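You operate a simulated robot arm through the tools that you are given. There is no shell and no other tool. Be economical: measure what you need, move in short steps, check, and stop when the job is done.

The job below is to be done with a simulated two-armed robot. You get a single attempt, and the scene is never put back.

TASK
Put one of the pebbles from the worktop by the tall cupboard in the orange bowl. Close the broom cupboard door. Take the grey spring prop from the wall end of the breakfast bar and leave it on the free end of the breakfast bar. Put the cream bowl in the bottom of the sink. Put the elder bottle on the wall end of the breakfast bar away on the third side shelf by the television wall from the bottom. Take the orange pot and leave it on the white plate. Put the yellow carton on the blue plate. The order is free. Set down upright: spring prop, elder bottle, orange pot.

It is judged by the outcome, as a careful person would: the job done as asked, and still so three seconds after it is handed in. It fails if anything else is knocked over, pushed out of place, dropped, spilled or broken.

THE ROBOT
Two 7-joint arms with two-finger parallel grippers on one trunk, on a base that drives. Base frame: it is fixed to the floor where the robot stands at the start and does not move with it; the origin is under the middle of the robot, x ahead of it, y to its left, z up. Readings come in m, rad, newtons and seconds.
The left shoulder is at the start at [0.07, 0.163, 1.307], the right one opposite. With the tool pointing down near the work surface each hand reaches from about 0.36 to 0.88 m from the robot's upright axis, wherever it stands, measured 20 degrees to its own side. Places, roughly: blue plate (20x20x2 cm) [0.8, 1.9, 0.9]; bottom of the sink [0.7, 1, 0.7]; broom cupboard door [0.3, -1.3, 0.8]; cream bowl (14x14x6 cm) [-1.3, 1.8, 0.9]; elder bottle [-1, 2.25, 1]; free end of the breakfast bar [-1.1, 0.9, 0.9]; orange bowl (15x15x7 cm) [0.6, 0, 0.9]; orange pot [0.75, 2.25, 1]; pebble (5x4x3 cm) [0.7, 0.2, 0.9]; spring prop [-1, 1.75, 1]; third side shelf by the television wall [-7.9, 2.2, 1.1]; white plate (20x20x2 cm) [0.6, 1.9, 0.9]; yellow carton (14x9x3 cm) [0.8, 1.5, 0.9]. Payload 3.43 kg a hand.
The tool frame of a hand sits at the grasp point between the pads (the TCP): z along the fingers, y along the line on which they close. The tips reach 0.034 m beyond it. Largest opening 0.128 m; finger width 0.024, thickness 0.012; the body of the gripper, 0.048 by 0.13 m, starts 0.096 m behind the TCP.
Orientation is that of the tool frame in the base frame, as a unit quaternion [x, y, z, w]. With the fingers straight down and closing along the base's y, the tool's x points along the base's -x, its y along +y and its z along -z.

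THE INTERFACE
- The arms move only by the tool jog_arm. It takes "left_targets", "right_targets" or both (then of equal length, played together; a hand with none holds still); each is one flat list of numbers, 7 for each row, row after row: the gripper command, from -1 (fully open) to 1 (shut), values between in proportion, then the shift along the tool's x, y, z in m, then the turn, a rotation vector about the tool's x, y, z in rad. In form: [gripper, x, y, z, wx, wy, wz, gripper, x, y, z, wx, wy, wz, ...]. A call has 1 to 12 rows; each row shifts and turns the commanded pose from where the row before left it, along the tool's axes as they then stand. A row lasts 0.2 s, in which the tool goes at most 0.05 m and 0.15 rad; a call with a longer step from one row to the next is refused whole, and so is a gripper value outside its range. Where a pose cannot be reached the arm comes as near as it can. A force on the tool above 40 N (or 10 N above the force at the start of the call, whichever is more), or a blocked arm, ends the call early, and 0.2 s more pass. Each finger travels about 0.153 m/s and halts on what it meets, pressing with about 37 N; the grip force reading is that of the motor and also rises with nothing between the fingers. The clock runs only during rows and for 0.2 s after the last one: add rows that do not move to give the fingers time. It gives the time, the measured TCP pose, the force on the tool (base axes), the opening and the grip force at its end, in the units of the frame above (readings bear some noise), with the torque about the TCP (base axes, N m) and any sound that the robot's microphone picked up.
- Cameras (640 x 400 px; columns grow to the right, rows downward): "scene" is now at [0.1001, 0.0281, 1.4944]; the picture's right is [0.51, -0.86, -0.00], its down [-0.80, -0.47, -0.38] and it looks along [0.33, 0.19, -0.92] (base axes); focal length 214 px, centre (320, 200). "left" rides on the left gripper at [0.076, 0.011, -0.16] in its tool frame; the picture's right is [-0.15, 0.99, 0.00], its down [-0.88, -0.13, -0.46] and it looks along [-0.45, -0.07, 0.89] (tool axes); focal length 234 px, centre (320, 200). "right" rides on the right gripper at [0.076, -0.011, -0.16] in its tool frame; the picture's right is [0.15, 0.99, 0.00], its down [-0.88, 0.13, -0.46] and it looks along [-0.45, 0.07, 0.89] (tool axes); focal length 234 px, centre (320, 200). There is no depth. A picture from a camera that has moved, and an enlarged one, comes with that camera's place and axes in the base frame and with its lens.
- camera(camera): a new picture of that camera. No time passes.
- raise_lower(by): slides the trunk up (or, below 0, down) by that many m; the arms and the scene camera ride with it, the base frame stays. It gives what a move gives, with no picture.
- steer(legs): drives the robot by 1 to 6 legs, each [ahead, left, turn to the left] in m, m and rad, along the robot's own axes; the way and the turn of a leg run together, so that a leg with both is an arc; at most 1.5 m and 3.142 rad a leg. The arms and the cameras ride along, it lands a little off, and it stops where it bumps. It gives what a move gives.
- head_to(pan, tilt): turns the head with the scene camera to pan (to the left, within 1.501 rad either way) and tilt (down, from -0.506 to 1.204), counted from straight ahead of the robot. It gives what a move gives.
- inspect(camera, box): a new picture of the part [left, top, right, bottom] of that camera's present view, enlarged. No time passes.
- job_done(): hands the job in; it is judged then, once.

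Work in short steps. Places have to be worked out from the pictures, the camera data and where the tool is seen: move nearer, look again, correct. Check each grasp and each placing, and mend what went wrong. You have 196 turns and 184 pictures in all, those below and enlarged ones among them. Open the grippers and draw the arms clear of the work before you hand the job in, unless the task says otherwise; then end with one line.

The tools are called after ">>>" as a command line: name --argument value ..., lists and objects as JSON in quotes. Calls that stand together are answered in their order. jog_arm: Moves the arms, as the interface text tells. Its arguments: {"type":"object","properties":{"left_targets":{"type":"array","items":{"type":"number"}},"right_targets":{"type":"array","items":{"type":"number"}}},"required":[]} The other tools are called the same way: raise_lower (by) slides the trunk up or down; steer (legs) drives the base; head_to (pan, tilt) turns the head that bears the scene camera; camera (camera) takes a picture; inspect (camera, box) takes an enlarged picture of a part of a camera's view; job_done () hands the job in.

At the start:

```text
time: 0.0
left_eef_pos: [0.5694, -0.0932, 1.1627]
left_ee_rot: [0.0, 1.0, 0.0, 0.001]
left_contact_force: [0.0, -0.4, 0.0]
left_moment: [0.0, 0.01, -0.04]
left_opening: 0.128
left_grasp_force: 0.1
right_eef_pos: [0.3405, -0.4965, 1.2412]
right_ee_rot: [0.0, 1.0, 0.001, 0.0]
right_contact_force: [0.0, -0.7, 0.1]
right_moment: [0.0, 0.01, -0.01]
right_opening: 0.1281
right_grasp_force: 0.0
trunk travel left (down, up): [-0.787, 0.153]
robot x, y, heading: [0.0002, 0.0029, -0.002]
head pan, tilt: [0.531, 1.176]
```

scene: 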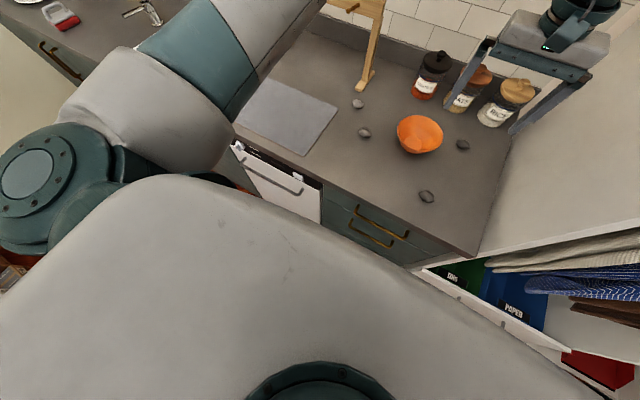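
right: 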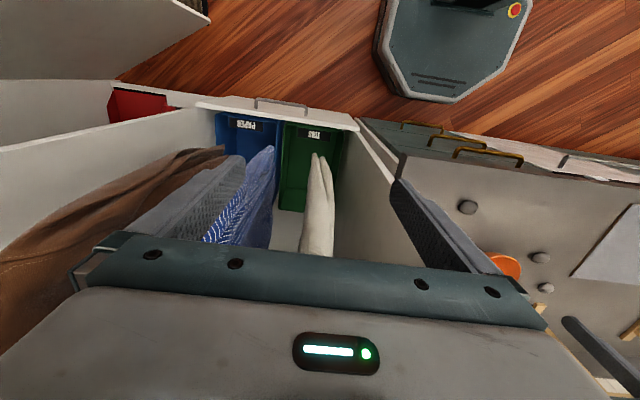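
left: 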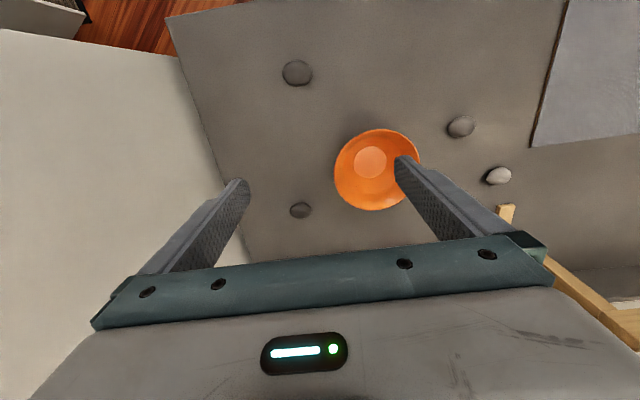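

The left hand view puts an isolated pebble near (0.48, -0.115) and the bowl at (0.64, 0). I move the left hand over that pebble, part way down, with the fingers partly open.

>>> jog_arm --left_targets '[-0.2, 0.03, -0.007, 0.0, 0, 0, 0, -0.2, 0.03, -0.007, 0.03, 0, 0, 0, -0.2, 0.03, -0.008, 0.035, 0, 0, 0, -0.2, 0, 0, 0.035, 0, 0, 0, -0.2, 0, 0, 0, 0, 0, 0]'

>>> camera --camera "left"

```text
time: 1.2
left_eef_pos: [0.4815, -0.115, 1.062]
left_ee_rot: [0.0, 1.0, 0.0, 0.0]
left_contact_force: [-0.7, -0.1, 0.2]
left_moment: [0.01, -0.01, 0.05]
left_opening: 0.0767
left_grasp_force: 0.1
right_eef_pos: [0.3398, -0.4948, 1.242]
right_ee_rot: [0.0, 1.0, 0.0, 0.0]
right_contact_force: [-0.3, 0.3, 0.7]
right_moment: [0.0, 0.04, 0.0]
right_opening: 0.1279
right_grasp_force: 0.0
trunk travel left (down, up): [-0.787, 0.153]
robot x, y, heading: [-0.0002, -0.0004, -0.001]
head pan, tilt: [0.531, 1.176]
```

```text
180 pictures are left
camera left: at [0.4037, -0.1051, 1.2207], right [0.15, 0.99, 0.0], down [0.88, -0.13, 0.46], along [0.45, -0.07, -0.89], focal length 234 px, centre (320, 200)
```

left: 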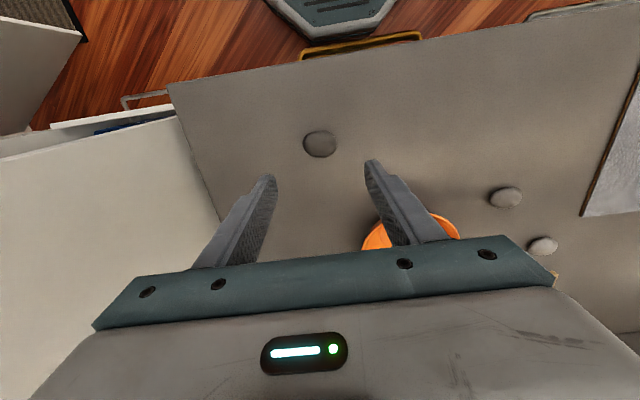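

The pebble is at about (0.479, -0.117), right under the hand. I go down to just above the worktop.

>>> jog_arm --left_targets '[-0.2, 0.002, -0.002, 0.04, 0, 0, 0, -0.2, 0, 0, 0.04, 0, 0, 0, -0.2, 0, 0, 0.02, 0, 0, 0, -0.2, 0, 0, 0.01, 0, 0, 0, -0.2, 0, 0, 0.008, 0, 0, 0, -0.2, 0, 0, 0, 0, 0, 0]'

>>> camera --camera "left"

```text
time: 2.6
left_eef_pos: [0.4779, -0.1172, 0.9433]
left_ee_rot: [-0.001, 1.0, 0.0, 0.0]
left_contact_force: [0.1, 0.5, -0.4]
left_moment: [0.01, 0.01, -0.02]
left_opening: 0.0768
left_grasp_force: 0.1
right_eef_pos: [0.339, -0.4968, 1.2432]
right_ee_rot: [0.0, 1.0, 0.001, 0.0]
right_contact_force: [-0.4, 0.3, 0.8]
right_moment: [0.03, -0.02, 0.0]
right_opening: 0.1279
right_grasp_force: 0.1
trunk travel left (down, up): [-0.787, 0.153]
robot x, y, heading: [-0.0016, 0.0025, -0.0]
head pan, tilt: [0.531, 1.176]
```

```text
179 pictures are left
camera left: at [0.4012, -0.1062, 1.103], right [0.15, 0.99, 0.0], down [0.88, -0.13, 0.46], along [0.45, -0.07, -0.89], focal length 234 px, centre (320, 200)
```

left: 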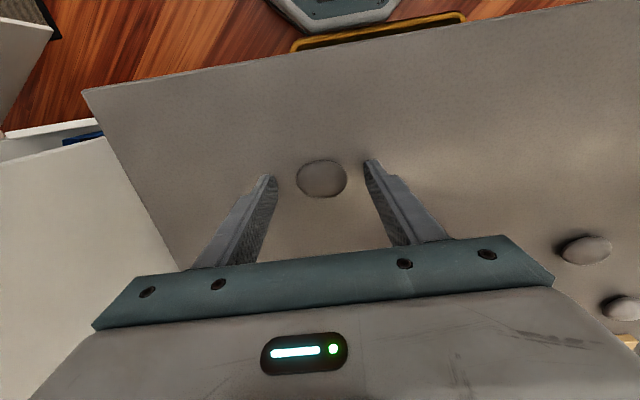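

The pebble sits between the finger tips; I go 4 mm lower, close, and lift.

>>> jog_arm --left_targets '[-0.2, 0, 0, 0.004, 0, 0, 0, 0.4, 0, 0, 0, 0, 0, 0, 1, 0, 0, 0, 0, 0, 0, 1, 0, 0, 0, 0, 0, 0, 1, 0, 0, -0.02, 0, 0, 0, 1, 0, 0, -0.04, 0, 0, 0, 1, 0, 0, -0.04, 0, 0, 0, 1, 0, 0, -0.02, 0, 0, 0]'

>>> camera --camera "left"

```text
time: 4.4
left_eef_pos: [0.4773, -0.1171, 1.0586]
left_ee_rot: [0.0, 1.0, 0.0, 0.0]
left_contact_force: [-0.1, 0.7, -0.3]
left_moment: [0.03, 0.02, 0.02]
left_opening: 0.0439
left_grasp_force: 37.4
right_eef_pos: [0.3394, -0.4976, 1.242]
right_ee_rot: [0.0, 1.0, 0.0, 0.001]
right_contact_force: [0.0, -0.2, -0.2]
right_moment: [-0.02, -0.01, 0.0]
right_opening: 0.1278
right_grasp_force: 0.1
trunk travel left (down, up): [-0.787, 0.153]
robot x, y, heading: [-0.0024, -0.0025, -0.002]
head pan, tilt: [0.531, 1.176]
```

```text
178 pictures are left
camera left: at [0.4003, -0.1066, 1.2191], right [0.15, 0.99, 0.0], down [0.88, -0.13, 0.46], along [0.45, -0.07, -0.89], focal length 234 px, centre (320, 200)
```

left: 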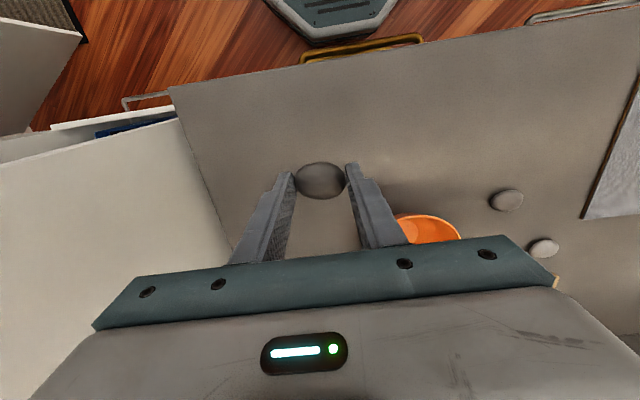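

The pebble is held (opening 0.044). I carry it over the bowl and look.

>>> jog_arm --left_targets '[1, -0.033, 0.023, 0, 0, 0, 0, 1, -0.033, 0.023, 0, 0, 0, 0, 1, -0.033, 0.023, 0, 0, 0, 0, 1, -0.032, 0.023, 0, 0, 0, 0, 1, -0.032, 0.023, 0, 0, 0, 0, 1, 0, 0, 0, 0, 0, 0]'

>>> camera --camera "left"

>>> camera --camera "scene"

```text
time: 5.8
left_eef_pos: [0.6419, -0.0025, 1.0615]
left_ee_rot: [0.0, 1.0, 0.0, 0.0]
left_contact_force: [-0.5, 0.0, -0.6]
left_moment: [0.02, 0.01, 0.01]
left_opening: 0.0439
left_grasp_force: 36.7
right_eef_pos: [0.3397, -0.4976, 1.2411]
right_ee_rot: [0.0, 1.0, 0.001, -0.001]
right_contact_force: [0.7, 0.3, -0.4]
right_moment: [0.02, -0.02, 0.02]
right_opening: 0.1279
right_grasp_force: 0.1
trunk travel left (down, up): [-0.787, 0.153]
robot x, y, heading: [-0.0013, -0.0002, -0.001]
head pan, tilt: [0.531, 1.176]
```

```text
177 pictures are left
camera left: at [0.5651, 0.0076, 1.2211], right [0.15, 0.99, 0.0], down [0.88, -0.13, 0.46], along [0.45, -0.07, -0.89], focal length 234 px, centre (320, 200)
```

left: 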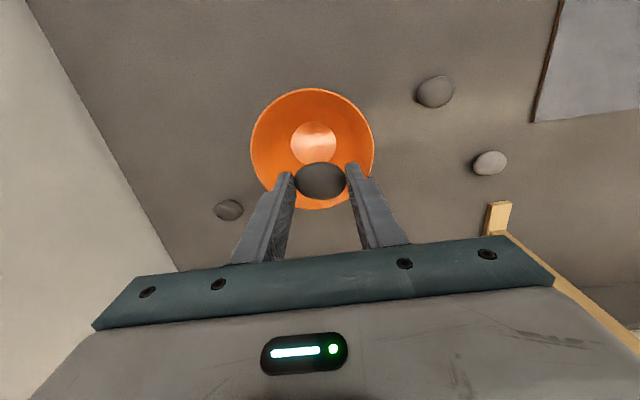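

```text
176 pictures are left
camera scene: at [0.0997, 0.0276, 1.4944], right [0.51, -0.86, 0.0], down [-0.8, -0.47, -0.39], along [0.33, 0.19, -0.92], focal length 214 px, centre (320, 200)
```

scene: 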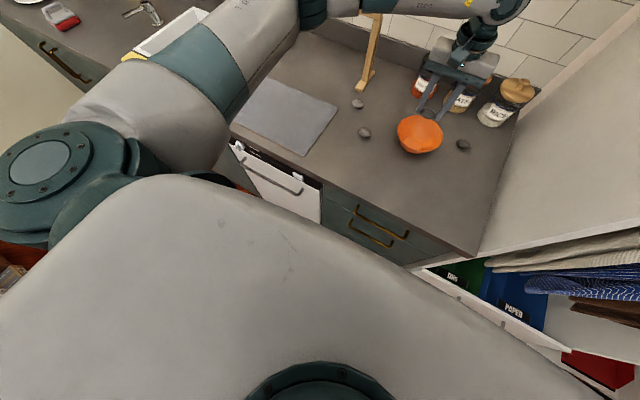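

The bowl's centre is about (0.632, -0.012). I shift slightly, lower into it, release gently and rise.

>>> jog_arm --left_targets '[1, 0.01, -0.01, 0.03, 0, 0, 0, 1, 0, 0, 0.035, 0, 0, 0, 1, 0, 0, 0.025, 0, 0, 0, 1, 0, 0, 0.003, 0, 0, 0, 0.06, 0, 0, 0, 0, 0, 0, 0.06, 0, 0, 0, 0, 0, 0, 0.06, 0, 0, -0.04, 0, 0, 0, 0.06, 0, 0, -0.05, 0, 0, 0, 0.06, 0, 0, -0.05, 0, 0, 0]'

>>> camera --camera "left"

```text
time: 7.8
left_eef_pos: [0.6307, -0.0121, 1.1055]
left_ee_rot: [0.001, 1.0, 0.001, 0.0]
left_contact_force: [0.2, 0.8, 0.4]
left_moment: [0.02, 0.0, 0.01]
left_opening: 0.0606
left_grasp_force: 0.0
right_eef_pos: [0.3378, -0.4971, 1.2407]
right_ee_rot: [0.0, 1.0, 0.0, 0.0]
right_contact_force: [-0.5, -1.2, 0.9]
right_moment: [0.0, -0.01, 0.03]
right_opening: 0.1278
right_grasp_force: 0.0
trunk travel left (down, up): [-0.787, 0.153]
robot x, y, heading: [-0.0015, -0.0015, -0.001]
head pan, tilt: [0.531, 1.176]
```

```text
175 pictures are left
camera left: at [0.5542, -0.0017, 1.2654], right [0.15, 0.99, 0.0], down [0.88, -0.13, 0.46], along [0.45, -0.07, -0.89], focal length 234 px, centre (320, 200)
```

left: 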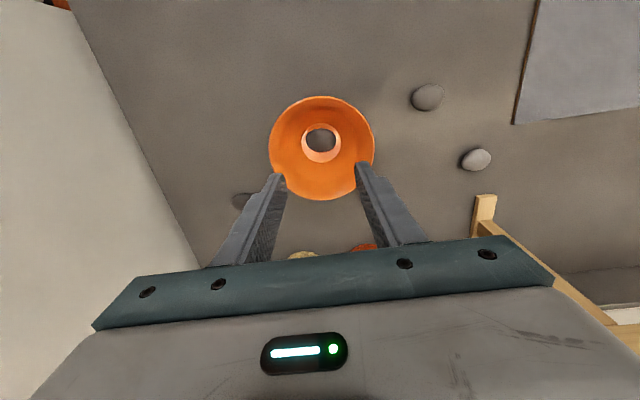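

The pebble lies in the bowl. Next I raise the left hand clear and look right toward the broom cupboard.

>>> jog_arm --left_targets '[0, 0.04, 0.02, -0.02, 0, 0, 0, 0, 0.05, 0, -0.01, 0, 0, 0, 0, 0.05, 0.0, 0, 0, 0, 0, 0, 0.05, 0.0, 0, 0, 0, 0, 0, 0.04, 0.0, 0, 0, 0, 0]'

>>> head_to --pan -1.3 --tilt 0.6

>>> camera --camera "scene"

```text
refused: row 2 steps farther than a row can; nothing moved
```

```text
time: 9.6
left_eef_pos: [0.6324, -0.0125, 1.1054]
left_ee_rot: [0.0, 1.0, -0.001, 0.0]
left_contact_force: [0.3, 0.4, 0.3]
left_moment: [0.0, -0.03, -0.02]
left_opening: 0.06
left_grasp_force: 0.0
right_eef_pos: [0.3386, -0.4973, 1.2417]
right_ee_rot: [0.0, 1.0, 0.0, 0.001]
right_contact_force: [-0.9, -0.2, -0.1]
right_moment: [-0.01, 0.01, 0.01]
right_opening: 0.128
right_grasp_force: 0.1
trunk travel left (down, up): [-0.787, 0.153]
robot x, y, heading: [-0.0011, -0.0017, -0.0]
head pan, tilt: [-1.3, 0.6]
```

```text
174 pictures are left
camera scene: at [0.074, -0.0862, 1.5376], right [-0.96, -0.27, 0.0], down [-0.15, 0.54, -0.82], along [0.22, -0.79, -0.57], focal length 214 px, centre (320, 200)
```

scene: 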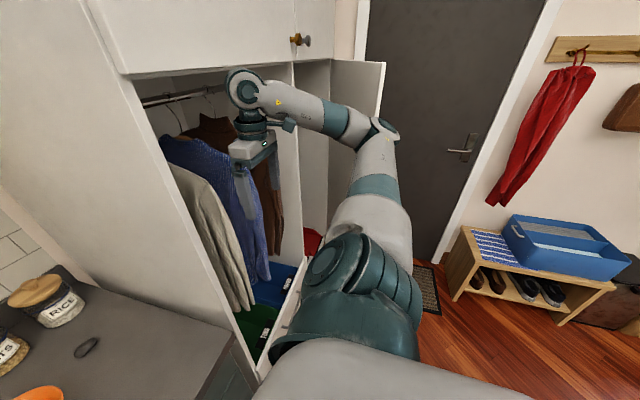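

The broom cupboard door stands open to the right, hinged on its far side. I retract both arms (smaller steps) and back off to see it better.

>>> jog_arm --left_targets '[0, 0.03, 0.02, -0.03, 0, 0, 0, 0, 0.04, 0.02, -0.02, 0, 0, 0, 0, 0.045, 0.02, 0, 0, 0, 0, 0, 0.045, 0.02, 0, 0, 0, 0, 0, 0.04, 0.02, 0, 0, 0, 0, 0, 0.03, 0.02, 0, 0, 0, 0]' --right_targets '[0, 0, 0.04, 0, 0, 0, 0, 0, 0, 0.04, 0, 0, 0, 0, 0, 0, 0.04, 0, 0, 0, 0, 0, 0, 0.04, 0, 0, 0, 0, 0, 0, 0.04, 0, 0, 0, 0, 0, 0, 0.03, 0, 0, 0, 0]'

>>> steer --legs '[[-0.5, 0, 0]]'

>>> head_to --pan -0.9 --tilt 0.5

>>> camera --camera "scene"

```text
time: 11.0
left_eef_pos: [0.3976, 0.1076, 1.158]
left_ee_rot: [0.0, 1.0, 0.0, 0.0]
left_contact_force: [-0.1, 0.3, 0.4]
left_moment: [-0.03, 0.01, -0.05]
left_opening: 0.0639
left_grasp_force: 0.0
right_eef_pos: [0.3373, -0.2638, 1.2413]
right_ee_rot: [0.0, 1.0, -0.001, 0.001]
right_contact_force: [0.8, 0.7, 0.0]
right_moment: [-0.06, -0.01, 0.02]
right_opening: 0.0642
right_grasp_force: 0.1
trunk travel left (down, up): [-0.787, 0.153]
robot x, y, heading: [-0.0007, -0.0011, -0.002]
head pan, tilt: [-1.3, 0.6]
```

```text
time: 14.0
left_eef_pos: [-0.1091, 0.1005, 1.1572]
left_ee_rot: [0.008, 1.0, 0.0, 0.0]
left_contact_force: [0.5, 0.4, -0.8]
left_moment: [-0.01, 0.02, -0.02]
left_opening: 0.0641
left_grasp_force: 0.1
right_eef_pos: [-0.1751, -0.2668, 1.2417]
right_ee_rot: [0.008, 1.0, 0.0, 0.001]
right_contact_force: [-0.2, -0.1, 0.5]
right_moment: [0.0, -0.02, -0.01]
right_opening: 0.0641
right_grasp_force: 0.1
trunk travel left (down, up): [-0.787, 0.153]
robot x, y, heading: [-0.5112, 0.0066, -0.019]
head pan, tilt: [-1.3, 0.6]
```

```text
time: 14.9
left_eef_pos: [-0.1089, 0.1015, 1.1565]
left_ee_rot: [0.008, 1.0, 0.0, 0.0]
left_contact_force: [0.1, 0.2, -0.2]
left_moment: [0.01, 0.01, -0.02]
left_opening: 0.064
left_grasp_force: 0.0
right_eef_pos: [-0.1758, -0.2687, 1.2411]
right_ee_rot: [0.008, 1.0, 0.001, 0.0]
right_contact_force: [0.2, -0.1, -0.3]
right_moment: [0.01, 0.0, -0.02]
right_opening: 0.0639
right_grasp_force: 0.1
trunk travel left (down, up): [-0.787, 0.153]
robot x, y, heading: [-0.5105, 0.0051, -0.015]
head pan, tilt: [-0.901, 0.499]
```

```text
173 pictures are left
camera scene: at [-0.405, -0.07, 1.5467], right [-0.79, -0.61, 0.0], down [-0.29, 0.38, -0.88], along [0.53, -0.7, -0.48], focal length 214 px, centre (320, 200)
```

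scene: 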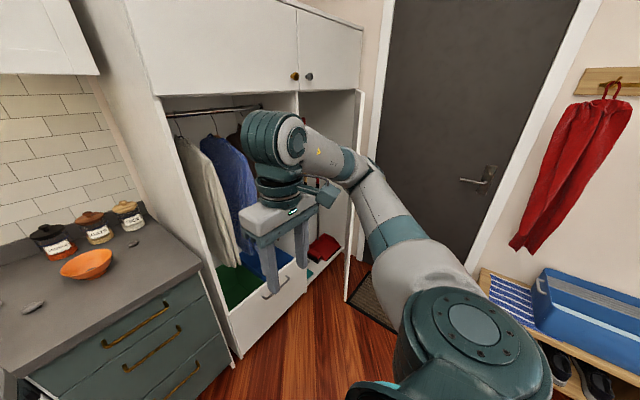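

From two views the door hinge is near (0.40, -1.53) and its free edge near (0.10, -1.03), so it stands about 30° open; pushing its outer face toward +x closes it. I drive right to stand in front of it.

>>> steer --legs '[[0, -0.45, 0], [0, -0.45, 0.015]]'

>>> head_to --pan -0.25 --tilt 0.6

>>> camera --camera "scene"

```text
time: 19.9
left_eef_pos: [-0.1163, -0.7765, 1.1564]
left_ee_rot: [-0.014, 1.0, 0.001, -0.002]
left_contact_force: [0.3, -1.6, -0.7]
left_moment: [0.06, 0.08, 0.0]
left_opening: 0.0639
left_grasp_force: 0.1
right_eef_pos: [-0.1657, -1.1476, 1.2402]
right_ee_rot: [-0.014, 1.0, 0.001, -0.002]
right_contact_force: [1.4, -0.8, -0.8]
right_moment: [0.1, 0.09, -0.02]
right_opening: 0.064
right_grasp_force: 0.0
trunk travel left (down, up): [-0.787, 0.153]
robot x, y, heading: [-0.5167, -0.8861, 0.027]
head pan, tilt: [-0.901, 0.499]
```

```text
time: 21.0
left_eef_pos: [-0.1195, -0.7722, 1.1581]
left_ee_rot: [-0.015, 1.0, -0.001, 0.0]
left_contact_force: [-0.1, 0.5, -0.7]
left_moment: [0.02, 0.0, 0.0]
left_opening: 0.0642
left_grasp_force: 0.2
right_eef_pos: [-0.1691, -1.1443, 1.2412]
right_ee_rot: [-0.013, 1.0, 0.0, -0.001]
right_contact_force: [-0.3, -0.4, 0.7]
right_moment: [0.0, -0.01, 0.0]
right_opening: 0.0639
right_grasp_force: 0.0
trunk travel left (down, up): [-0.787, 0.153]
robot x, y, heading: [-0.5178, -0.8869, 0.029]
head pan, tilt: [-0.25, 0.6]
```

```text
172 pictures are left
camera scene: at [-0.379, -0.9065, 1.5376], right [-0.22, -0.98, 0.0], down [-0.55, 0.12, -0.82], along [0.8, -0.18, -0.57], focal length 214 px, centre (320, 200)
```

scene: 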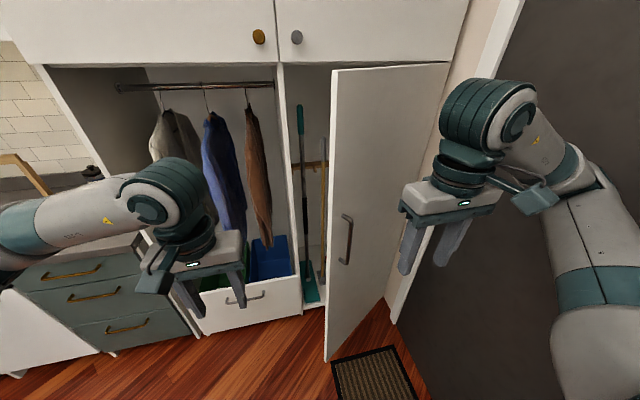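

The door edge is confirmed near (0.095, -1.033), handle around z 1.0. I move the right hand forward a bit and tilt it forward with fingers shut to serve as a pusher.

>>> jog_arm --right_targets '[1, -0.04, 0, 0, 0, 0, 0, 1, -0.04, 0, 0, 0, 0, 0, 1, -0.03, 0.01, 0, 0, 0, 0, 1, 0, 0, 0, 0, -0.15, 0, 1, 0, 0, 0, 0, -0.15, 0, 1, 0, 0, 0, 0, -0.15, 0, 1, 0, 0, 0, 0, -0.15, 0, 1, 0, 0, 0, 0, -0.15, 0, 1, 0, 0, 0, 0, -0.15, 0, 1, 0, 0, 0, 0, -0.15, 0, 1, 0, 0, 0, 0, -0.15, 0, 1, 0, 0, 0, 0, -0.15, 0]'

>>> camera --camera "scene"

```text
time: 23.6
left_eef_pos: [-0.12, -0.7731, 1.1581]
left_ee_rot: [-0.014, 1.0, 0.0, 0.001]
left_contact_force: [-0.2, 0.0, 0.8]
left_moment: [0.05, -0.01, 0.05]
left_opening: 0.064
left_grasp_force: 0.1
right_eef_pos: [0.0976, -1.1422, 1.3059]
right_ee_rot: [-0.011, 0.781, 0.009, 0.625]
right_contact_force: [0.1, -0.1, -0.2]
right_moment: [0.0, 0.0, -0.01]
right_opening: 0.0001
right_grasp_force: 32.8
right hand out of reach, approached as far as the arm can: row 7, 8, 9, 10, 11, 12
trunk travel left (down, up): [-0.787, 0.153]
robot x, y, heading: [-0.5199, -0.89, 0.024]
head pan, tilt: [-0.25, 0.6]
```

```text
171 pictures are left
camera scene: at [-0.3797, -0.908, 1.5377], right [-0.22, -0.98, 0.0], down [-0.55, 0.12, -0.82], along [0.8, -0.18, -0.57], focal length 214 px, centre (320, 200)
```

scene: 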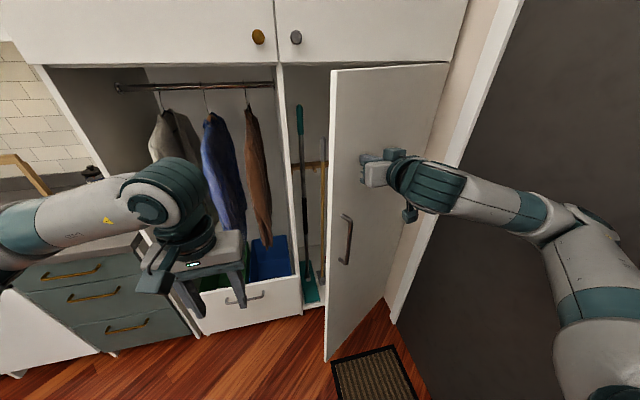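

The hand points forward, tips just short of the door's outer face, above the handle. I push forward.

>>> jog_arm --right_targets '[1, 0, 0, 0.05, 0, -0.1, 0, 1, 0, 0, 0.05, 0, 0, 0, 1, 0, 0, 0.05, 0, 0, 0, 1, 0, 0, 0.05, 0, 0, 0, 1, 0, 0, 0.04, 0, 0, 0, 1, 0, 0, 0.04, 0, 0, 0, 1, 0, 0, 0.04, 0, 0, 0, 1, 0, 0, 0.04, 0, 0, 0, 1, 0, 0, 0.03, 0, 0, 0]'

>>> camera --camera "scene"

```text
time: 25.6
left_eef_pos: [-0.1194, -0.7735, 1.1584]
left_ee_rot: [-0.013, 1.0, 0.0, 0.0]
left_contact_force: [0.6, 0.1, 0.8]
left_moment: [0.03, 0.0, 0.0]
left_opening: 0.0641
left_grasp_force: 0.0
right_eef_pos: [0.3218, -1.18, 1.2283]
right_ee_rot: [-0.036, 0.75, 0.033, 0.659]
right_contact_force: [0.7, -0.4, 0.4]
right_moment: [-0.05, 0.01, -0.01]
right_opening: 0.0
right_grasp_force: 33.7
right hand out of reach, approached as far as the arm can: row 1, 2, 3, 5, 6, 7, 8
trunk travel left (down, up): [-0.787, 0.153]
robot x, y, heading: [-0.5158, -0.8914, 0.027]
head pan, tilt: [-0.25, 0.6]
```

```text
170 pictures are left
camera scene: at [-0.3801, -0.9081, 1.5377], right [-0.22, -0.98, 0.0], down [-0.55, 0.12, -0.83], along [0.81, -0.18, -0.56], focal length 214 px, centre (320, 200)
```

scene: 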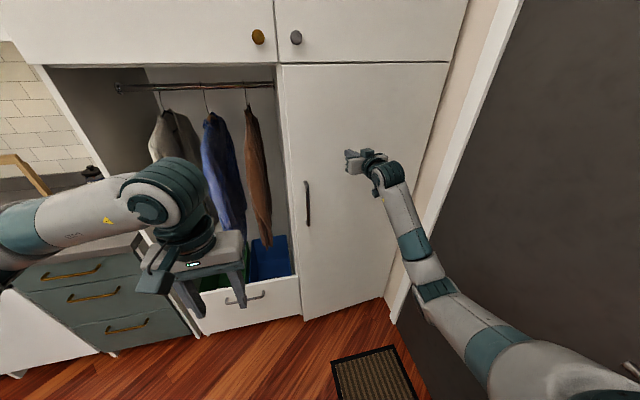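

The door looks nearly or fully shut. I press a bit further to make sure, and then zoom.

>>> jog_arm --right_targets '[1, 0, 0, 0.02, 0, 0, 0, 1, 0, 0, 0.02, 0, 0, 0, 1, 0, 0, 0.02, 0, 0, 0, 1, 0, 0, 0.02, 0, 0, 0]'

>>> inspect --camera "scene" --box '[240, 40, 460, 340]'

```text
time: 26.3
left_eef_pos: [-0.1221, -0.7734, 1.1575]
left_ee_rot: [-0.014, 1.0, 0.0, 0.001]
left_contact_force: [-0.1, 0.3, 0.1]
left_moment: [-0.02, 0.0, -0.02]
left_opening: 0.0641
left_grasp_force: 0.1
right_eef_pos: [0.3651, -1.172, 1.2234]
right_ee_rot: [-0.037, 0.749, 0.034, 0.66]
right_contact_force: [-0.7, 0.3, 0.3]
right_moment: [0.01, 0.01, 0.0]
right_opening: 0.0
right_grasp_force: 32.8
trunk travel left (down, up): [-0.787, 0.153]
robot x, y, heading: [-0.5169, -0.8913, 0.024]
head pan, tilt: [-0.25, 0.6]
stopped in row 3 (right hand): the force on the tool passed its limit (the readings are from after the stop); the commanded pose is now the measured one
```

```text
1.33 times, centred on (350, 190) of scene
camera zoom: at [-0.3826, -0.9066, 1.538], right [-0.22, -0.98, 0.0], down [-0.55, 0.12, -0.83], along [0.81, -0.18, -0.56], focal length 286 px, centre (280, 213)
```

zoom: 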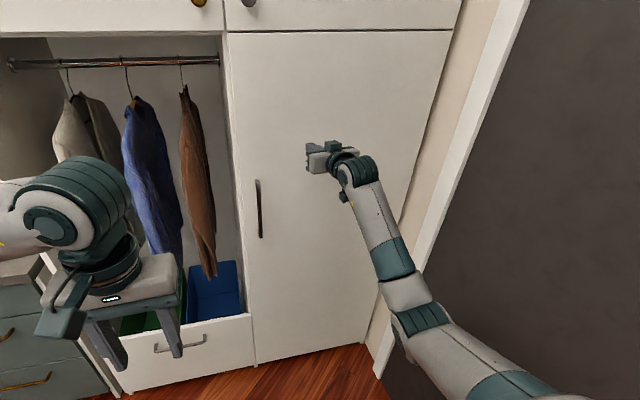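

The push hit the stop, so the door is shut. I withdraw the hand and turn it back down.

>>> jog_arm --right_targets '[1, 0, 0, -0.05, 0, 0, 0, 1, 0, 0, -0.05, 0, 0, 0, 1, 0, 0, -0.05, 0, 0, 0, 0.5, 0, 0, -0.05, 0, 0.15, 0, 0, 0, 0, -0.05, 0, 0.15, 0, 0, 0, 0, -0.05, 0, 0.15, 0, 0, 0, 0, -0.04, 0, 0.15, 0, 0, 0.03, 0, -0.03, 0, 0.15, 0, 0, 0.03, 0, -0.0, 0, 0.15, 0, 0, 0.03, 0, -0.0, 0, 0.15, 0, 0, 0.03, 0, -0.0, 0, 0.15, 0, 0, 0.03, 0, -0.0, 0, 0.15, 0]'

>>> head_to --pan 1.4 --tilt 0.3

>>> camera --camera "scene"

```text
time: 28.9
left_eef_pos: [-0.1207, -0.7734, 1.1574]
left_ee_rot: [-0.014, 1.0, 0.0, 0.0]
left_contact_force: [0.5, -0.3, -0.5]
left_moment: [-0.01, 0.02, -0.03]
left_opening: 0.0641
left_grasp_force: 0.0
right_eef_pos: [-0.1051, -1.2223, 1.2535]
right_ee_rot: [-0.05, 0.998, 0.004, 0.045]
right_contact_force: [-0.5, -0.3, 0.1]
right_moment: [0.0, -0.03, 0.0]
right_opening: 0.0638
right_grasp_force: 0.0
trunk travel left (down, up): [-0.787, 0.153]
robot x, y, heading: [-0.5149, -0.885, 0.024]
head pan, tilt: [-0.25, 0.6]
```

```text
time: 30.6
left_eef_pos: [-0.1199, -0.7726, 1.1576]
left_ee_rot: [-0.014, 1.0, 0.0, 0.0]
left_contact_force: [-0.7, 0.4, -0.2]
left_moment: [-0.01, -0.02, -0.03]
left_opening: 0.0641
left_grasp_force: 0.0
right_eef_pos: [-0.1038, -1.2218, 1.252]
right_ee_rot: [-0.051, 0.998, 0.005, 0.046]
right_contact_force: [0.7, 0.3, -0.3]
right_moment: [0.0, 0.03, -0.02]
right_opening: 0.064
right_grasp_force: 0.1
trunk travel left (down, up): [-0.787, 0.153]
robot x, y, heading: [-0.5169, -0.8889, 0.027]
head pan, tilt: [1.4, 0.3]
```

```text
168 pictures are left
camera scene: at [-0.4526, -0.7958, 1.5651], right [0.99, -0.14, 0.0], down [-0.04, -0.29, -0.96], along [0.14, 0.95, -0.3], focal length 214 px, centre (320, 200)
```

scene: 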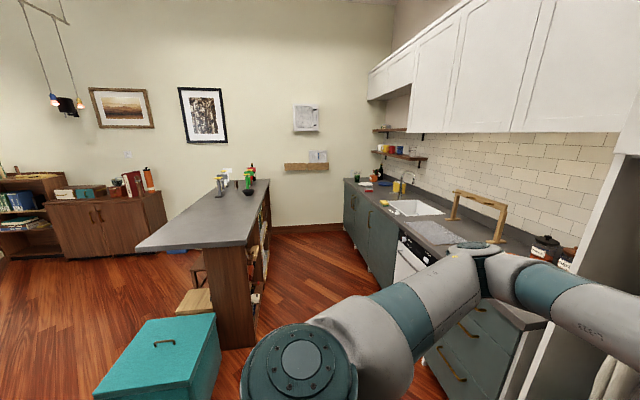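

The aisle lies between the bar edge (x≈-0.75) and the counter (x≈0.4). I raise the trunk, move to the middle of the aisle, and turn to face the bar.

>>> raise_lower --by 0.1

>>> steer --legs '[[0.25, 0.7, 0], [0, 0, 1.57], [0, 0, 1.545]]'

>>> head_to --pan -0.9 --tilt 0.45

>>> camera --camera "scene"

```text
time: 31.9
left_eef_pos: [-0.1196, -0.7734, 1.2576]
left_ee_rot: [-0.014, 1.0, 0.0, 0.0]
left_contact_force: [-0.5, -0.8, -0.4]
left_moment: [0.01, -0.03, 0.03]
left_opening: 0.0639
left_grasp_force: 0.0
right_eef_pos: [-0.1054, -1.2216, 1.352]
right_ee_rot: [-0.05, 0.998, 0.005, 0.046]
right_contact_force: [-0.2, -0.5, -0.4]
right_moment: [-0.01, 0.02, -0.01]
right_opening: 0.0641
right_grasp_force: 0.1
trunk travel left (down, up): [-0.887, 0.053]
robot x, y, heading: [-0.5173, -0.8882, 0.024]
head pan, tilt: [1.4, 0.3]
```

```text
time: 43.4
left_eef_pos: [-0.6879, -0.2583, 1.2583]
left_ee_rot: [0.999, -0.042, 0.0, 0.0]
left_contact_force: [0.8, 0.8, 0.8]
left_moment: [-0.01, 0.02, -0.01]
left_opening: 0.064
left_grasp_force: 0.1
right_eef_pos: [-0.6552, 0.1894, 1.3527]
right_ee_rot: [0.999, -0.006, -0.046, 0.002]
right_contact_force: [-1.0, 0.2, 1.6]
right_moment: [0.0, 0.02, 0.01]
right_opening: 0.0638
right_grasp_force: 0.1
trunk travel left (down, up): [-0.887, 0.053]
robot x, y, heading: [-0.2841, -0.1864, 3.059]
head pan, tilt: [1.4, 0.3]
```

```text
time: 45.5
left_eef_pos: [-0.6886, -0.2574, 1.2576]
left_ee_rot: [0.999, -0.042, 0.0, 0.0]
left_contact_force: [0.7, 0.2, 0.2]
left_moment: [0.0, -0.01, 0.01]
left_opening: 0.0643
left_grasp_force: 0.0
right_eef_pos: [-0.6545, 0.1902, 1.3528]
right_ee_rot: [0.999, -0.006, -0.046, 0.002]
right_contact_force: [-0.4, 0.0, -0.2]
right_moment: [0.0, -0.03, -0.01]
right_opening: 0.0641
right_grasp_force: 0.1
trunk travel left (down, up): [-0.887, 0.053]
robot x, y, heading: [-0.2828, -0.1852, 3.06]
head pan, tilt: [-0.901, 0.45]
```

```text
167 pictures are left
camera scene: at [-0.3831, -0.1076, 1.6512], right [0.83, 0.55, 0.0], down [0.24, -0.36, -0.9], along [-0.5, 0.75, -0.44], focal length 214 px, centre (320, 200)
```

scene: 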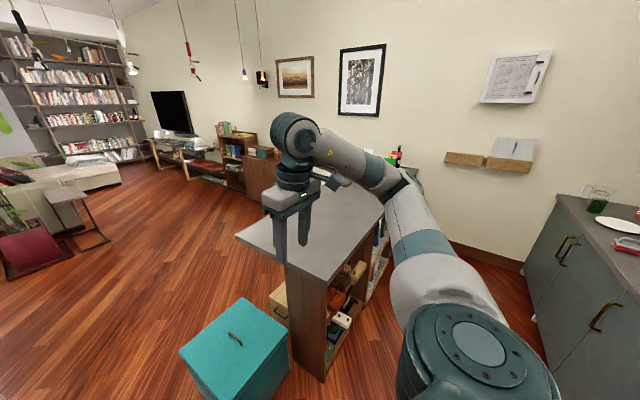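

I straighten the heading and drive along the aisle to stand opposite the wall end of the bar.

>>> steer --legs '[[0, 0, 0.08], [0, -0.95, 0], [0, -0.9, 0]]'

>>> head_to --pan 0.0 --tilt 0.8

>>> camera --camera "scene"

>>> camera --camera "right"

```text
time: 55.3
left_eef_pos: [-0.7214, 1.5516, 1.2565]
left_ee_rot: [1.0, 0.018, 0.0, 0.0]
left_contact_force: [0.0, 0.4, -0.2]
left_moment: [0.0, 0.01, 0.03]
left_opening: 0.064
left_grasp_force: 0.0
right_eef_pos: [-0.7402, 2.0002, 1.3524]
right_ee_rot: [0.997, 0.053, -0.046, 0.005]
right_contact_force: [-0.2, 0.0, 0.0]
right_moment: [0.03, 0.0, 0.0]
right_opening: 0.064
right_grasp_force: 0.1
trunk travel left (down, up): [-0.887, 0.053]
robot x, y, heading: [-0.3263, 1.6718, -3.105]
head pan, tilt: [-0.901, 0.45]
```

```text
time: 56.5
left_eef_pos: [-0.7215, 1.5519, 1.2594]
left_ee_rot: [1.0, 0.018, 0.001, 0.0]
left_contact_force: [-0.4, -0.3, 0.2]
left_moment: [-0.01, -0.01, 0.01]
left_opening: 0.0638
left_grasp_force: 0.0
right_eef_pos: [-0.7399, 2.0005, 1.3518]
right_ee_rot: [0.998, 0.053, -0.046, 0.004]
right_contact_force: [1.2, -0.5, -0.6]
right_moment: [0.0, 0.01, 0.01]
right_opening: 0.0642
right_grasp_force: 0.0
trunk travel left (down, up): [-0.887, 0.053]
robot x, y, heading: [-0.327, 1.6705, -3.106]
head pan, tilt: [0.0, 0.799]
```

```text
166 pictures are left
camera scene: at [-0.4565, 1.6653, 1.6208], right [-0.03, 1.0, 0.0], down [0.72, 0.02, -0.7], along [-0.7, -0.02, -0.72], focal length 214 px, centre (320, 200)
```

scene: 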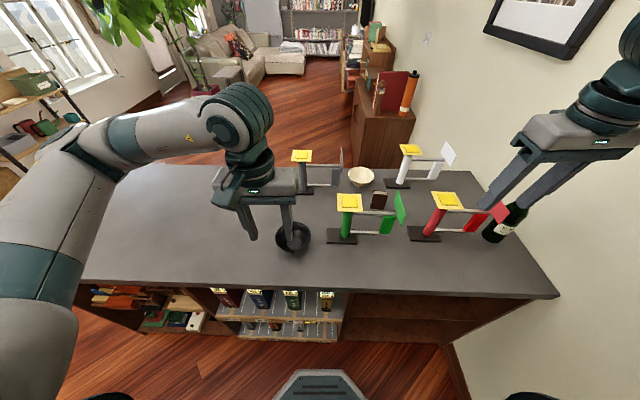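

```text
165 pictures are left
camera right: at [-0.6507, 2.0212, 1.5051], right [0.25, -0.97, -0.01], down [-0.82, -0.22, 0.54], along [-0.52, -0.13, -0.84], focal length 234 px, centre (320, 200)
```

right: 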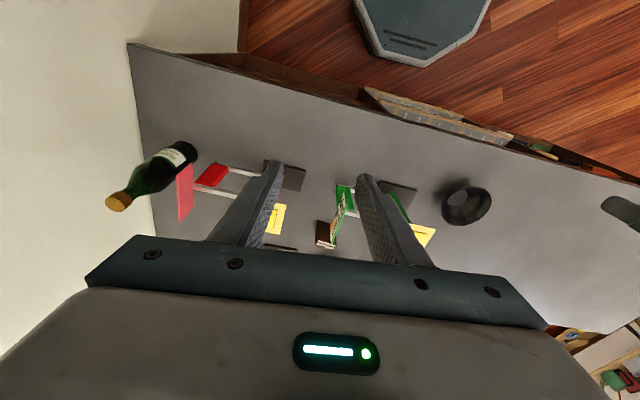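

I see four spring props in grey, white, green, red, the bottle beside the wall, the cream bowl and a dark bowl. I zoom in.

>>> inspect --camera "scene" --box '[260, 130, 540, 290]'

```text
2.29 times, centred on (400, 210) of scene
camera zoom: at [-0.4565, 1.6653, 1.6208], right [-0.03, 1.0, 0.0], down [0.72, 0.02, -0.7], along [-0.7, -0.02, -0.72], focal length 490 px, centre (137, 177)
```

zoom: 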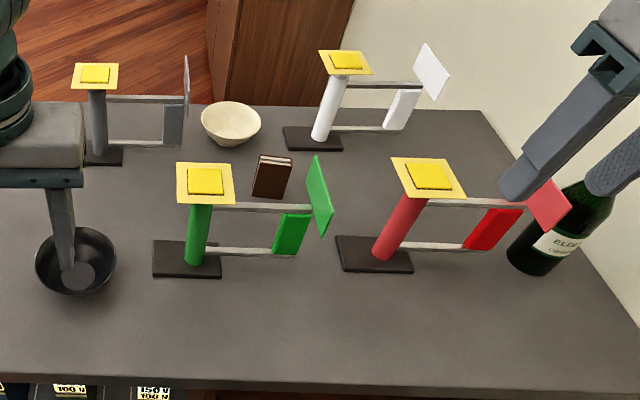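

The grey prop's post stands near (-1.21, 1.58), cream bowl near (-1.29, 1.85). I drive a little closer and bring the left hand camera toward the grey prop.

>>> steer --legs '[[0.15, 0, -0.035]]'

>>> jog_arm --left_targets '[-1, 0, 0, 0, 0, 0, 0, -1, -0.045, 0, 0, 0, 0, 0, -1, -0.045, 0, 0, 0, 0, 0]'

>>> camera --camera "left"

>>> camera --camera "scene"

```text
time: 57.8
left_eef_pos: [-0.8518, 1.5619, 1.2567]
left_ee_rot: [1.0, 0.002, 0.002, 0.0]
left_contact_force: [-0.8, 0.0, 0.1]
left_moment: [-0.01, -0.08, 0.04]
left_opening: 0.0641
left_grasp_force: 0.0
right_eef_pos: [-0.857, 2.0107, 1.3521]
right_ee_rot: [0.998, 0.037, -0.045, 0.004]
right_contact_force: [-0.5, -0.3, -0.9]
right_moment: [-0.01, -0.1, -0.02]
right_opening: 0.0638
right_grasp_force: 0.0
trunk travel left (down, up): [-0.887, 0.053]
robot x, y, heading: [-0.4479, 1.6671, -3.135]
head pan, tilt: [0.0, 0.799]
stopped in leg 1: the robot was blocked; the commanded pose is now the measured one
```

```text
time: 58.6
left_eef_pos: [-0.9437, 1.564, 1.2568]
left_ee_rot: [1.0, 0.001, 0.001, 0.0]
left_contact_force: [-0.9, -0.6, 0.0]
left_moment: [0.0, -0.03, -0.01]
left_opening: 0.1279
left_grasp_force: 0.0
right_eef_pos: [-0.8577, 2.0126, 1.3515]
right_ee_rot: [0.998, 0.037, -0.045, 0.003]
right_contact_force: [-0.5, -0.3, -0.3]
right_moment: [0.0, -0.04, 0.04]
right_opening: 0.064
right_grasp_force: 0.0
trunk travel left (down, up): [-0.887, 0.053]
robot x, y, heading: [-0.4503, 1.6658, -3.134]
head pan, tilt: [0.0, 0.799]
```

```text
163 pictures are left
camera left: at [-0.8695, 1.552, 1.4168], right [-0.14, -0.99, 0.0], down [-0.88, 0.13, 0.45], along [-0.45, 0.07, -0.89], focal length 234 px, centre (320, 200)
```

left: 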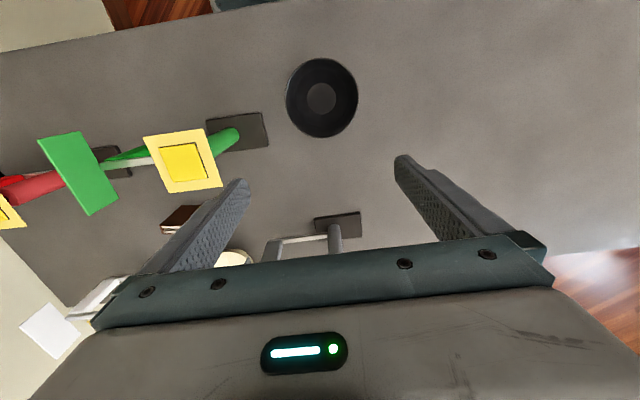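

```text
162 pictures are left
camera scene: at [-0.5848, 1.6672, 1.6203], right [0.0, 1.0, 0.0], down [0.72, 0.0, -0.69], along [-0.69, 0.0, -0.72], focal length 214 px, centre (320, 200)
```

scene: 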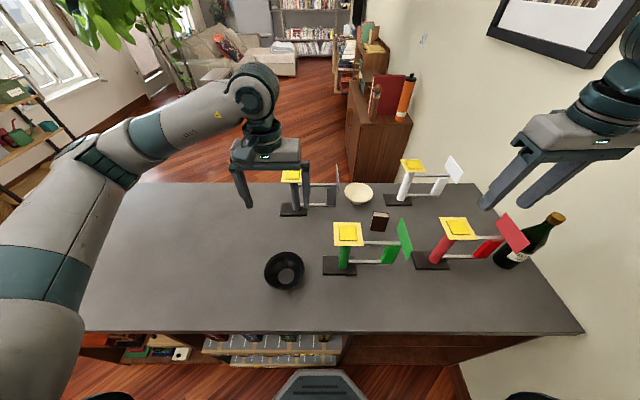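

The base touched the bar front; items look undisturbed. I zoom on the grey prop and bowl.

>>> inspect --camera "scene" --box '[265, 150, 405, 240]'

```text
4.44 times, centred on (335, 195) of scene
camera zoom: at [-0.5848, 1.6672, 1.6203], right [0.0, 1.0, 0.0], down [0.72, 0.0, -0.69], along [-0.69, 0.0, -0.72], focal length 953 px, centre (253, 222)
```

zoom: 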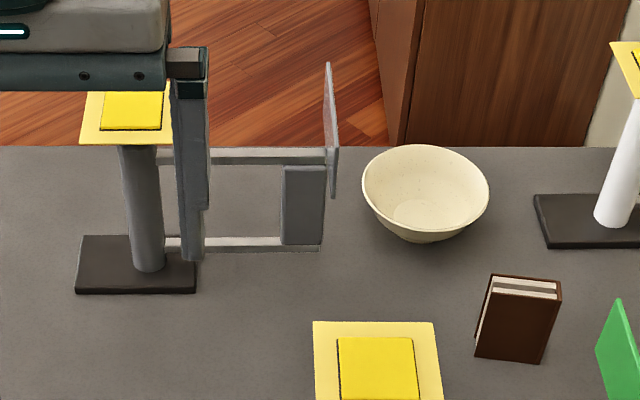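

Measured: grey post near (-1.21, 1.565), plate top z≈1.10, link bars at z≈0.94 and 1.05, so the post should be held mid-height from the front, slightly from above. I pitch the left hand forward first.

>>> jog_arm --left_targets '[-1, -0.045, 0, 0, 0, 0, 0, -1, 0, 0, 0, 0, -0.142, 0, -1, 0, 0, 0, 0, -0.142, 0, -1, 0, 0, 0, 0, -0.142, 0, -1, 0, 0, 0, 0, -0.142, 0, -1, 0, 0, 0, 0, -0.142, 0, -1, 0, 0, 0, 0, -0.142, 0, -1, 0, 0, 0, 0, -0.142, 0, -1, 0, 0, 0, 0, -0.14, 0, -1, 0, 0, 0, 0, 0, 0]'

>>> camera --camera "left"

>>> camera --camera "scene"

```text
time: 60.8
left_eef_pos: [-1.0031, 1.5728, 1.2554]
left_ee_rot: [0.843, 0.002, -0.537, 0.002]
left_contact_force: [-0.1, -0.6, 0.9]
left_moment: [0.0, 0.01, 0.0]
left_opening: 0.1279
left_grasp_force: 0.1
left hand out of reach, approached as far as the arm can: row 8, 9
right_eef_pos: [-0.8533, 2.0112, 1.3518]
right_ee_rot: [0.998, 0.037, -0.047, 0.004]
right_contact_force: [-0.4, -0.4, -0.4]
right_moment: [0.0, 0.0, -0.01]
right_opening: 0.0641
right_grasp_force: 0.1
trunk travel left (down, up): [-0.887, 0.053]
robot x, y, heading: [-0.4538, 1.6672, -3.142]
head pan, tilt: [0.0, 0.799]
```

```text
160 pictures are left
camera left: at [-0.8282, 1.5618, 1.2544], right [-0.06, -0.99, 0.13], down [0.04, 0.13, 0.99], along [-1.0, 0.06, 0.03], focal length 234 px, centre (320, 200)
```

left: 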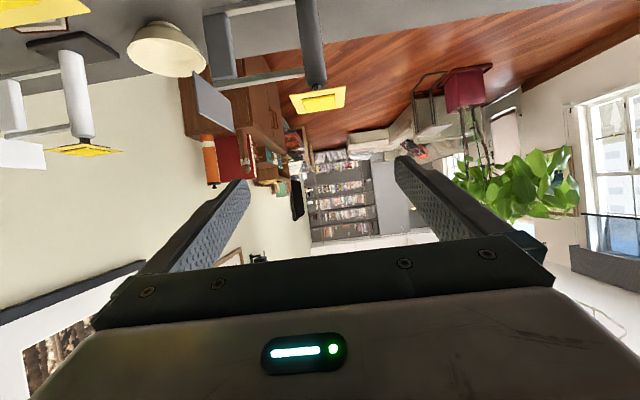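

```text
159 pictures are left
camera scene: at [-0.5804, 1.6669, 1.6208], right [0.0, 1.0, 0.0], down [0.72, 0.0, -0.7], along [-0.7, 0.0, -0.72], focal length 214 px, centre (320, 200)
```

scene: 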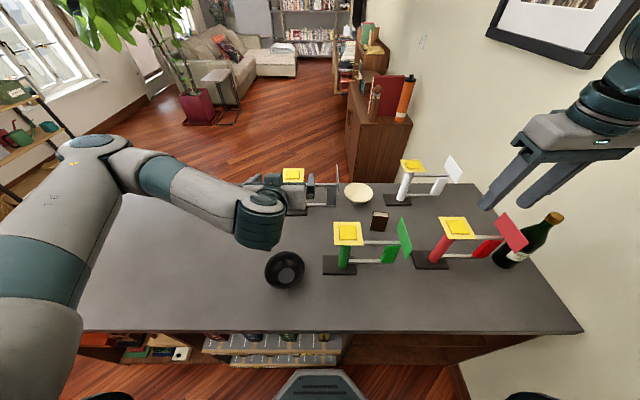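

The hand is pitched 25° below horizontal. I bring it to the pre-grasp point about 0.15 m short of the post.

>>> jog_arm --left_targets '[-1, 0.028, 0, 0.03, 0, 0, 0, -1, 0.028, 0, 0.03, 0, 0, 0, -1, 0.028, 0, 0.03, 0, 0, 0, -1, 0.029, 0, 0.03, 0, 0, 0, -1, 0.029, 0, 0.029, 0, 0, 0, -1, 0, 0, 0, 0, 0, 0]'

>>> inspect --camera "scene" --box '[220, 140, 380, 300]'

>>> camera --camera "left"

```text
time: 62.2
left_eef_pos: [-1.0794, 1.5897, 1.0738]
left_ee_rot: [0.845, 0.005, -0.535, 0.006]
left_contact_force: [-0.2, 0.6, -0.4]
left_moment: [0.0, 0.0, 0.0]
left_opening: 0.128
left_grasp_force: 0.1
left hand out of reach, approached as far as the arm can: row 5
right_eef_pos: [-0.8525, 2.0115, 1.353]
right_ee_rot: [0.998, 0.037, -0.047, 0.003]
right_contact_force: [-0.1, 0.3, 0.2]
right_moment: [0.0, 0.0, 0.02]
right_opening: 0.0639
right_grasp_force: 0.0
trunk travel left (down, up): [-0.887, 0.053]
robot x, y, heading: [-0.4453, 1.6654, -3.134]
head pan, tilt: [0.0, 0.799]
```

```text
2.50 times, centred on (300, 220) of scene
camera zoom: at [-0.5799, 1.6672, 1.6208], right [0.0, 1.0, 0.0], down [0.72, 0.0, -0.7], along [-0.7, 0.0, -0.72], focal length 536 px, centre (370, 150)
```

zoom: 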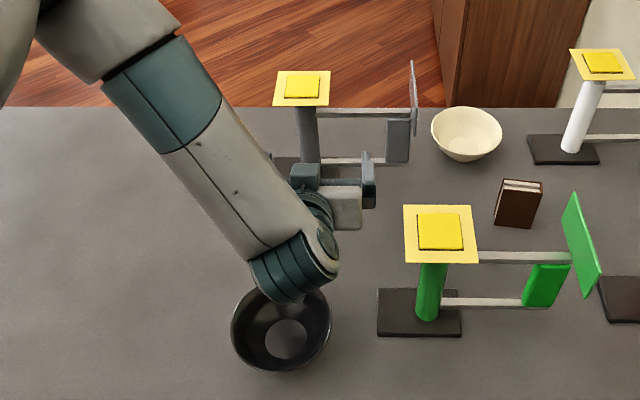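

```text
157 pictures are left
camera left: at [-0.9029, 1.5815, 1.074], right [-0.05, -0.99, 0.14], down [0.03, 0.14, 0.99], along [-1.0, 0.05, 0.02], focal length 234 px, centre (320, 200)
```

left: 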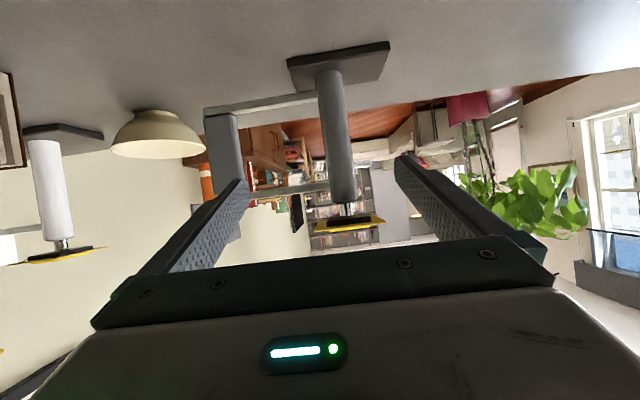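

The post sits centred ahead (y≈1.562) between the fingers' line. I advance along the tool axis around the post and check.

>>> jog_arm --left_targets '[-1, 0, 0, 0.04, 0, 0, 0, -1, 0, 0, 0.04, 0, 0, 0, -1, 0, 0, 0.04, 0, 0, 0, -1, 0, 0, 0, 0, 0, 0]'

>>> camera --camera "left"

>>> inspect --camera "scene" --box '[220, 140, 380, 300]'

```text
time: 63.2
left_eef_pos: [-1.192, 1.6104, 1.0395]
left_ee_rot: [0.845, 0.004, -0.534, 0.004]
left_contact_force: [0.2, 0.0, 0.8]
left_moment: [-0.01, 0.0, -0.02]
left_opening: 0.128
left_grasp_force: 0.0
left hand out of reach, approached as far as the arm can: row 1, 2, 3
right_eef_pos: [-0.8528, 2.0108, 1.3519]
right_ee_rot: [0.998, 0.038, -0.046, 0.004]
right_contact_force: [1.0, 0.7, 0.2]
right_moment: [-0.01, 0.0, 0.02]
right_opening: 0.0639
right_grasp_force: 0.1
trunk travel left (down, up): [-0.887, 0.053]
robot x, y, heading: [-0.4497, 1.6681, -3.138]
head pan, tilt: [0.0, 0.799]
```

```text
156 pictures are left
camera left: at [-1.0146, 1.601, 1.0391], right [-0.05, -0.99, 0.14], down [0.03, 0.13, 0.99], along [-1.0, 0.06, 0.03], focal length 234 px, centre (320, 200)
```

left: 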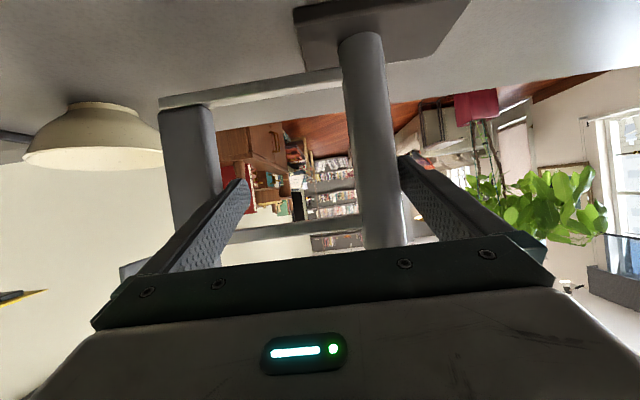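

```text
2.50 times, centred on (300, 220) of scene
camera zoom: at [-0.5803, 1.6672, 1.6208], right [0.0, 1.0, 0.0], down [0.72, 0.0, -0.7], along [-0.7, 0.0, -0.72], focal length 536 px, centre (370, 150)
```

zoom: 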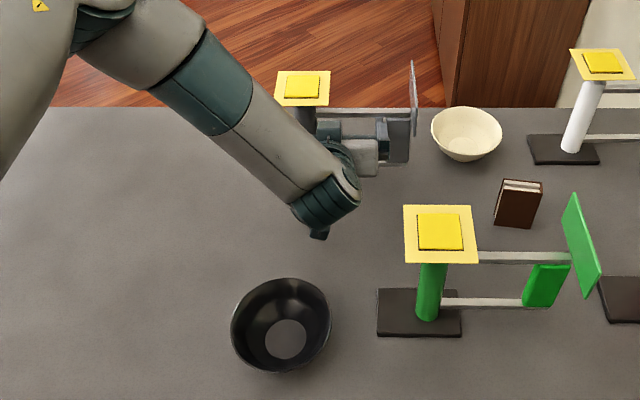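

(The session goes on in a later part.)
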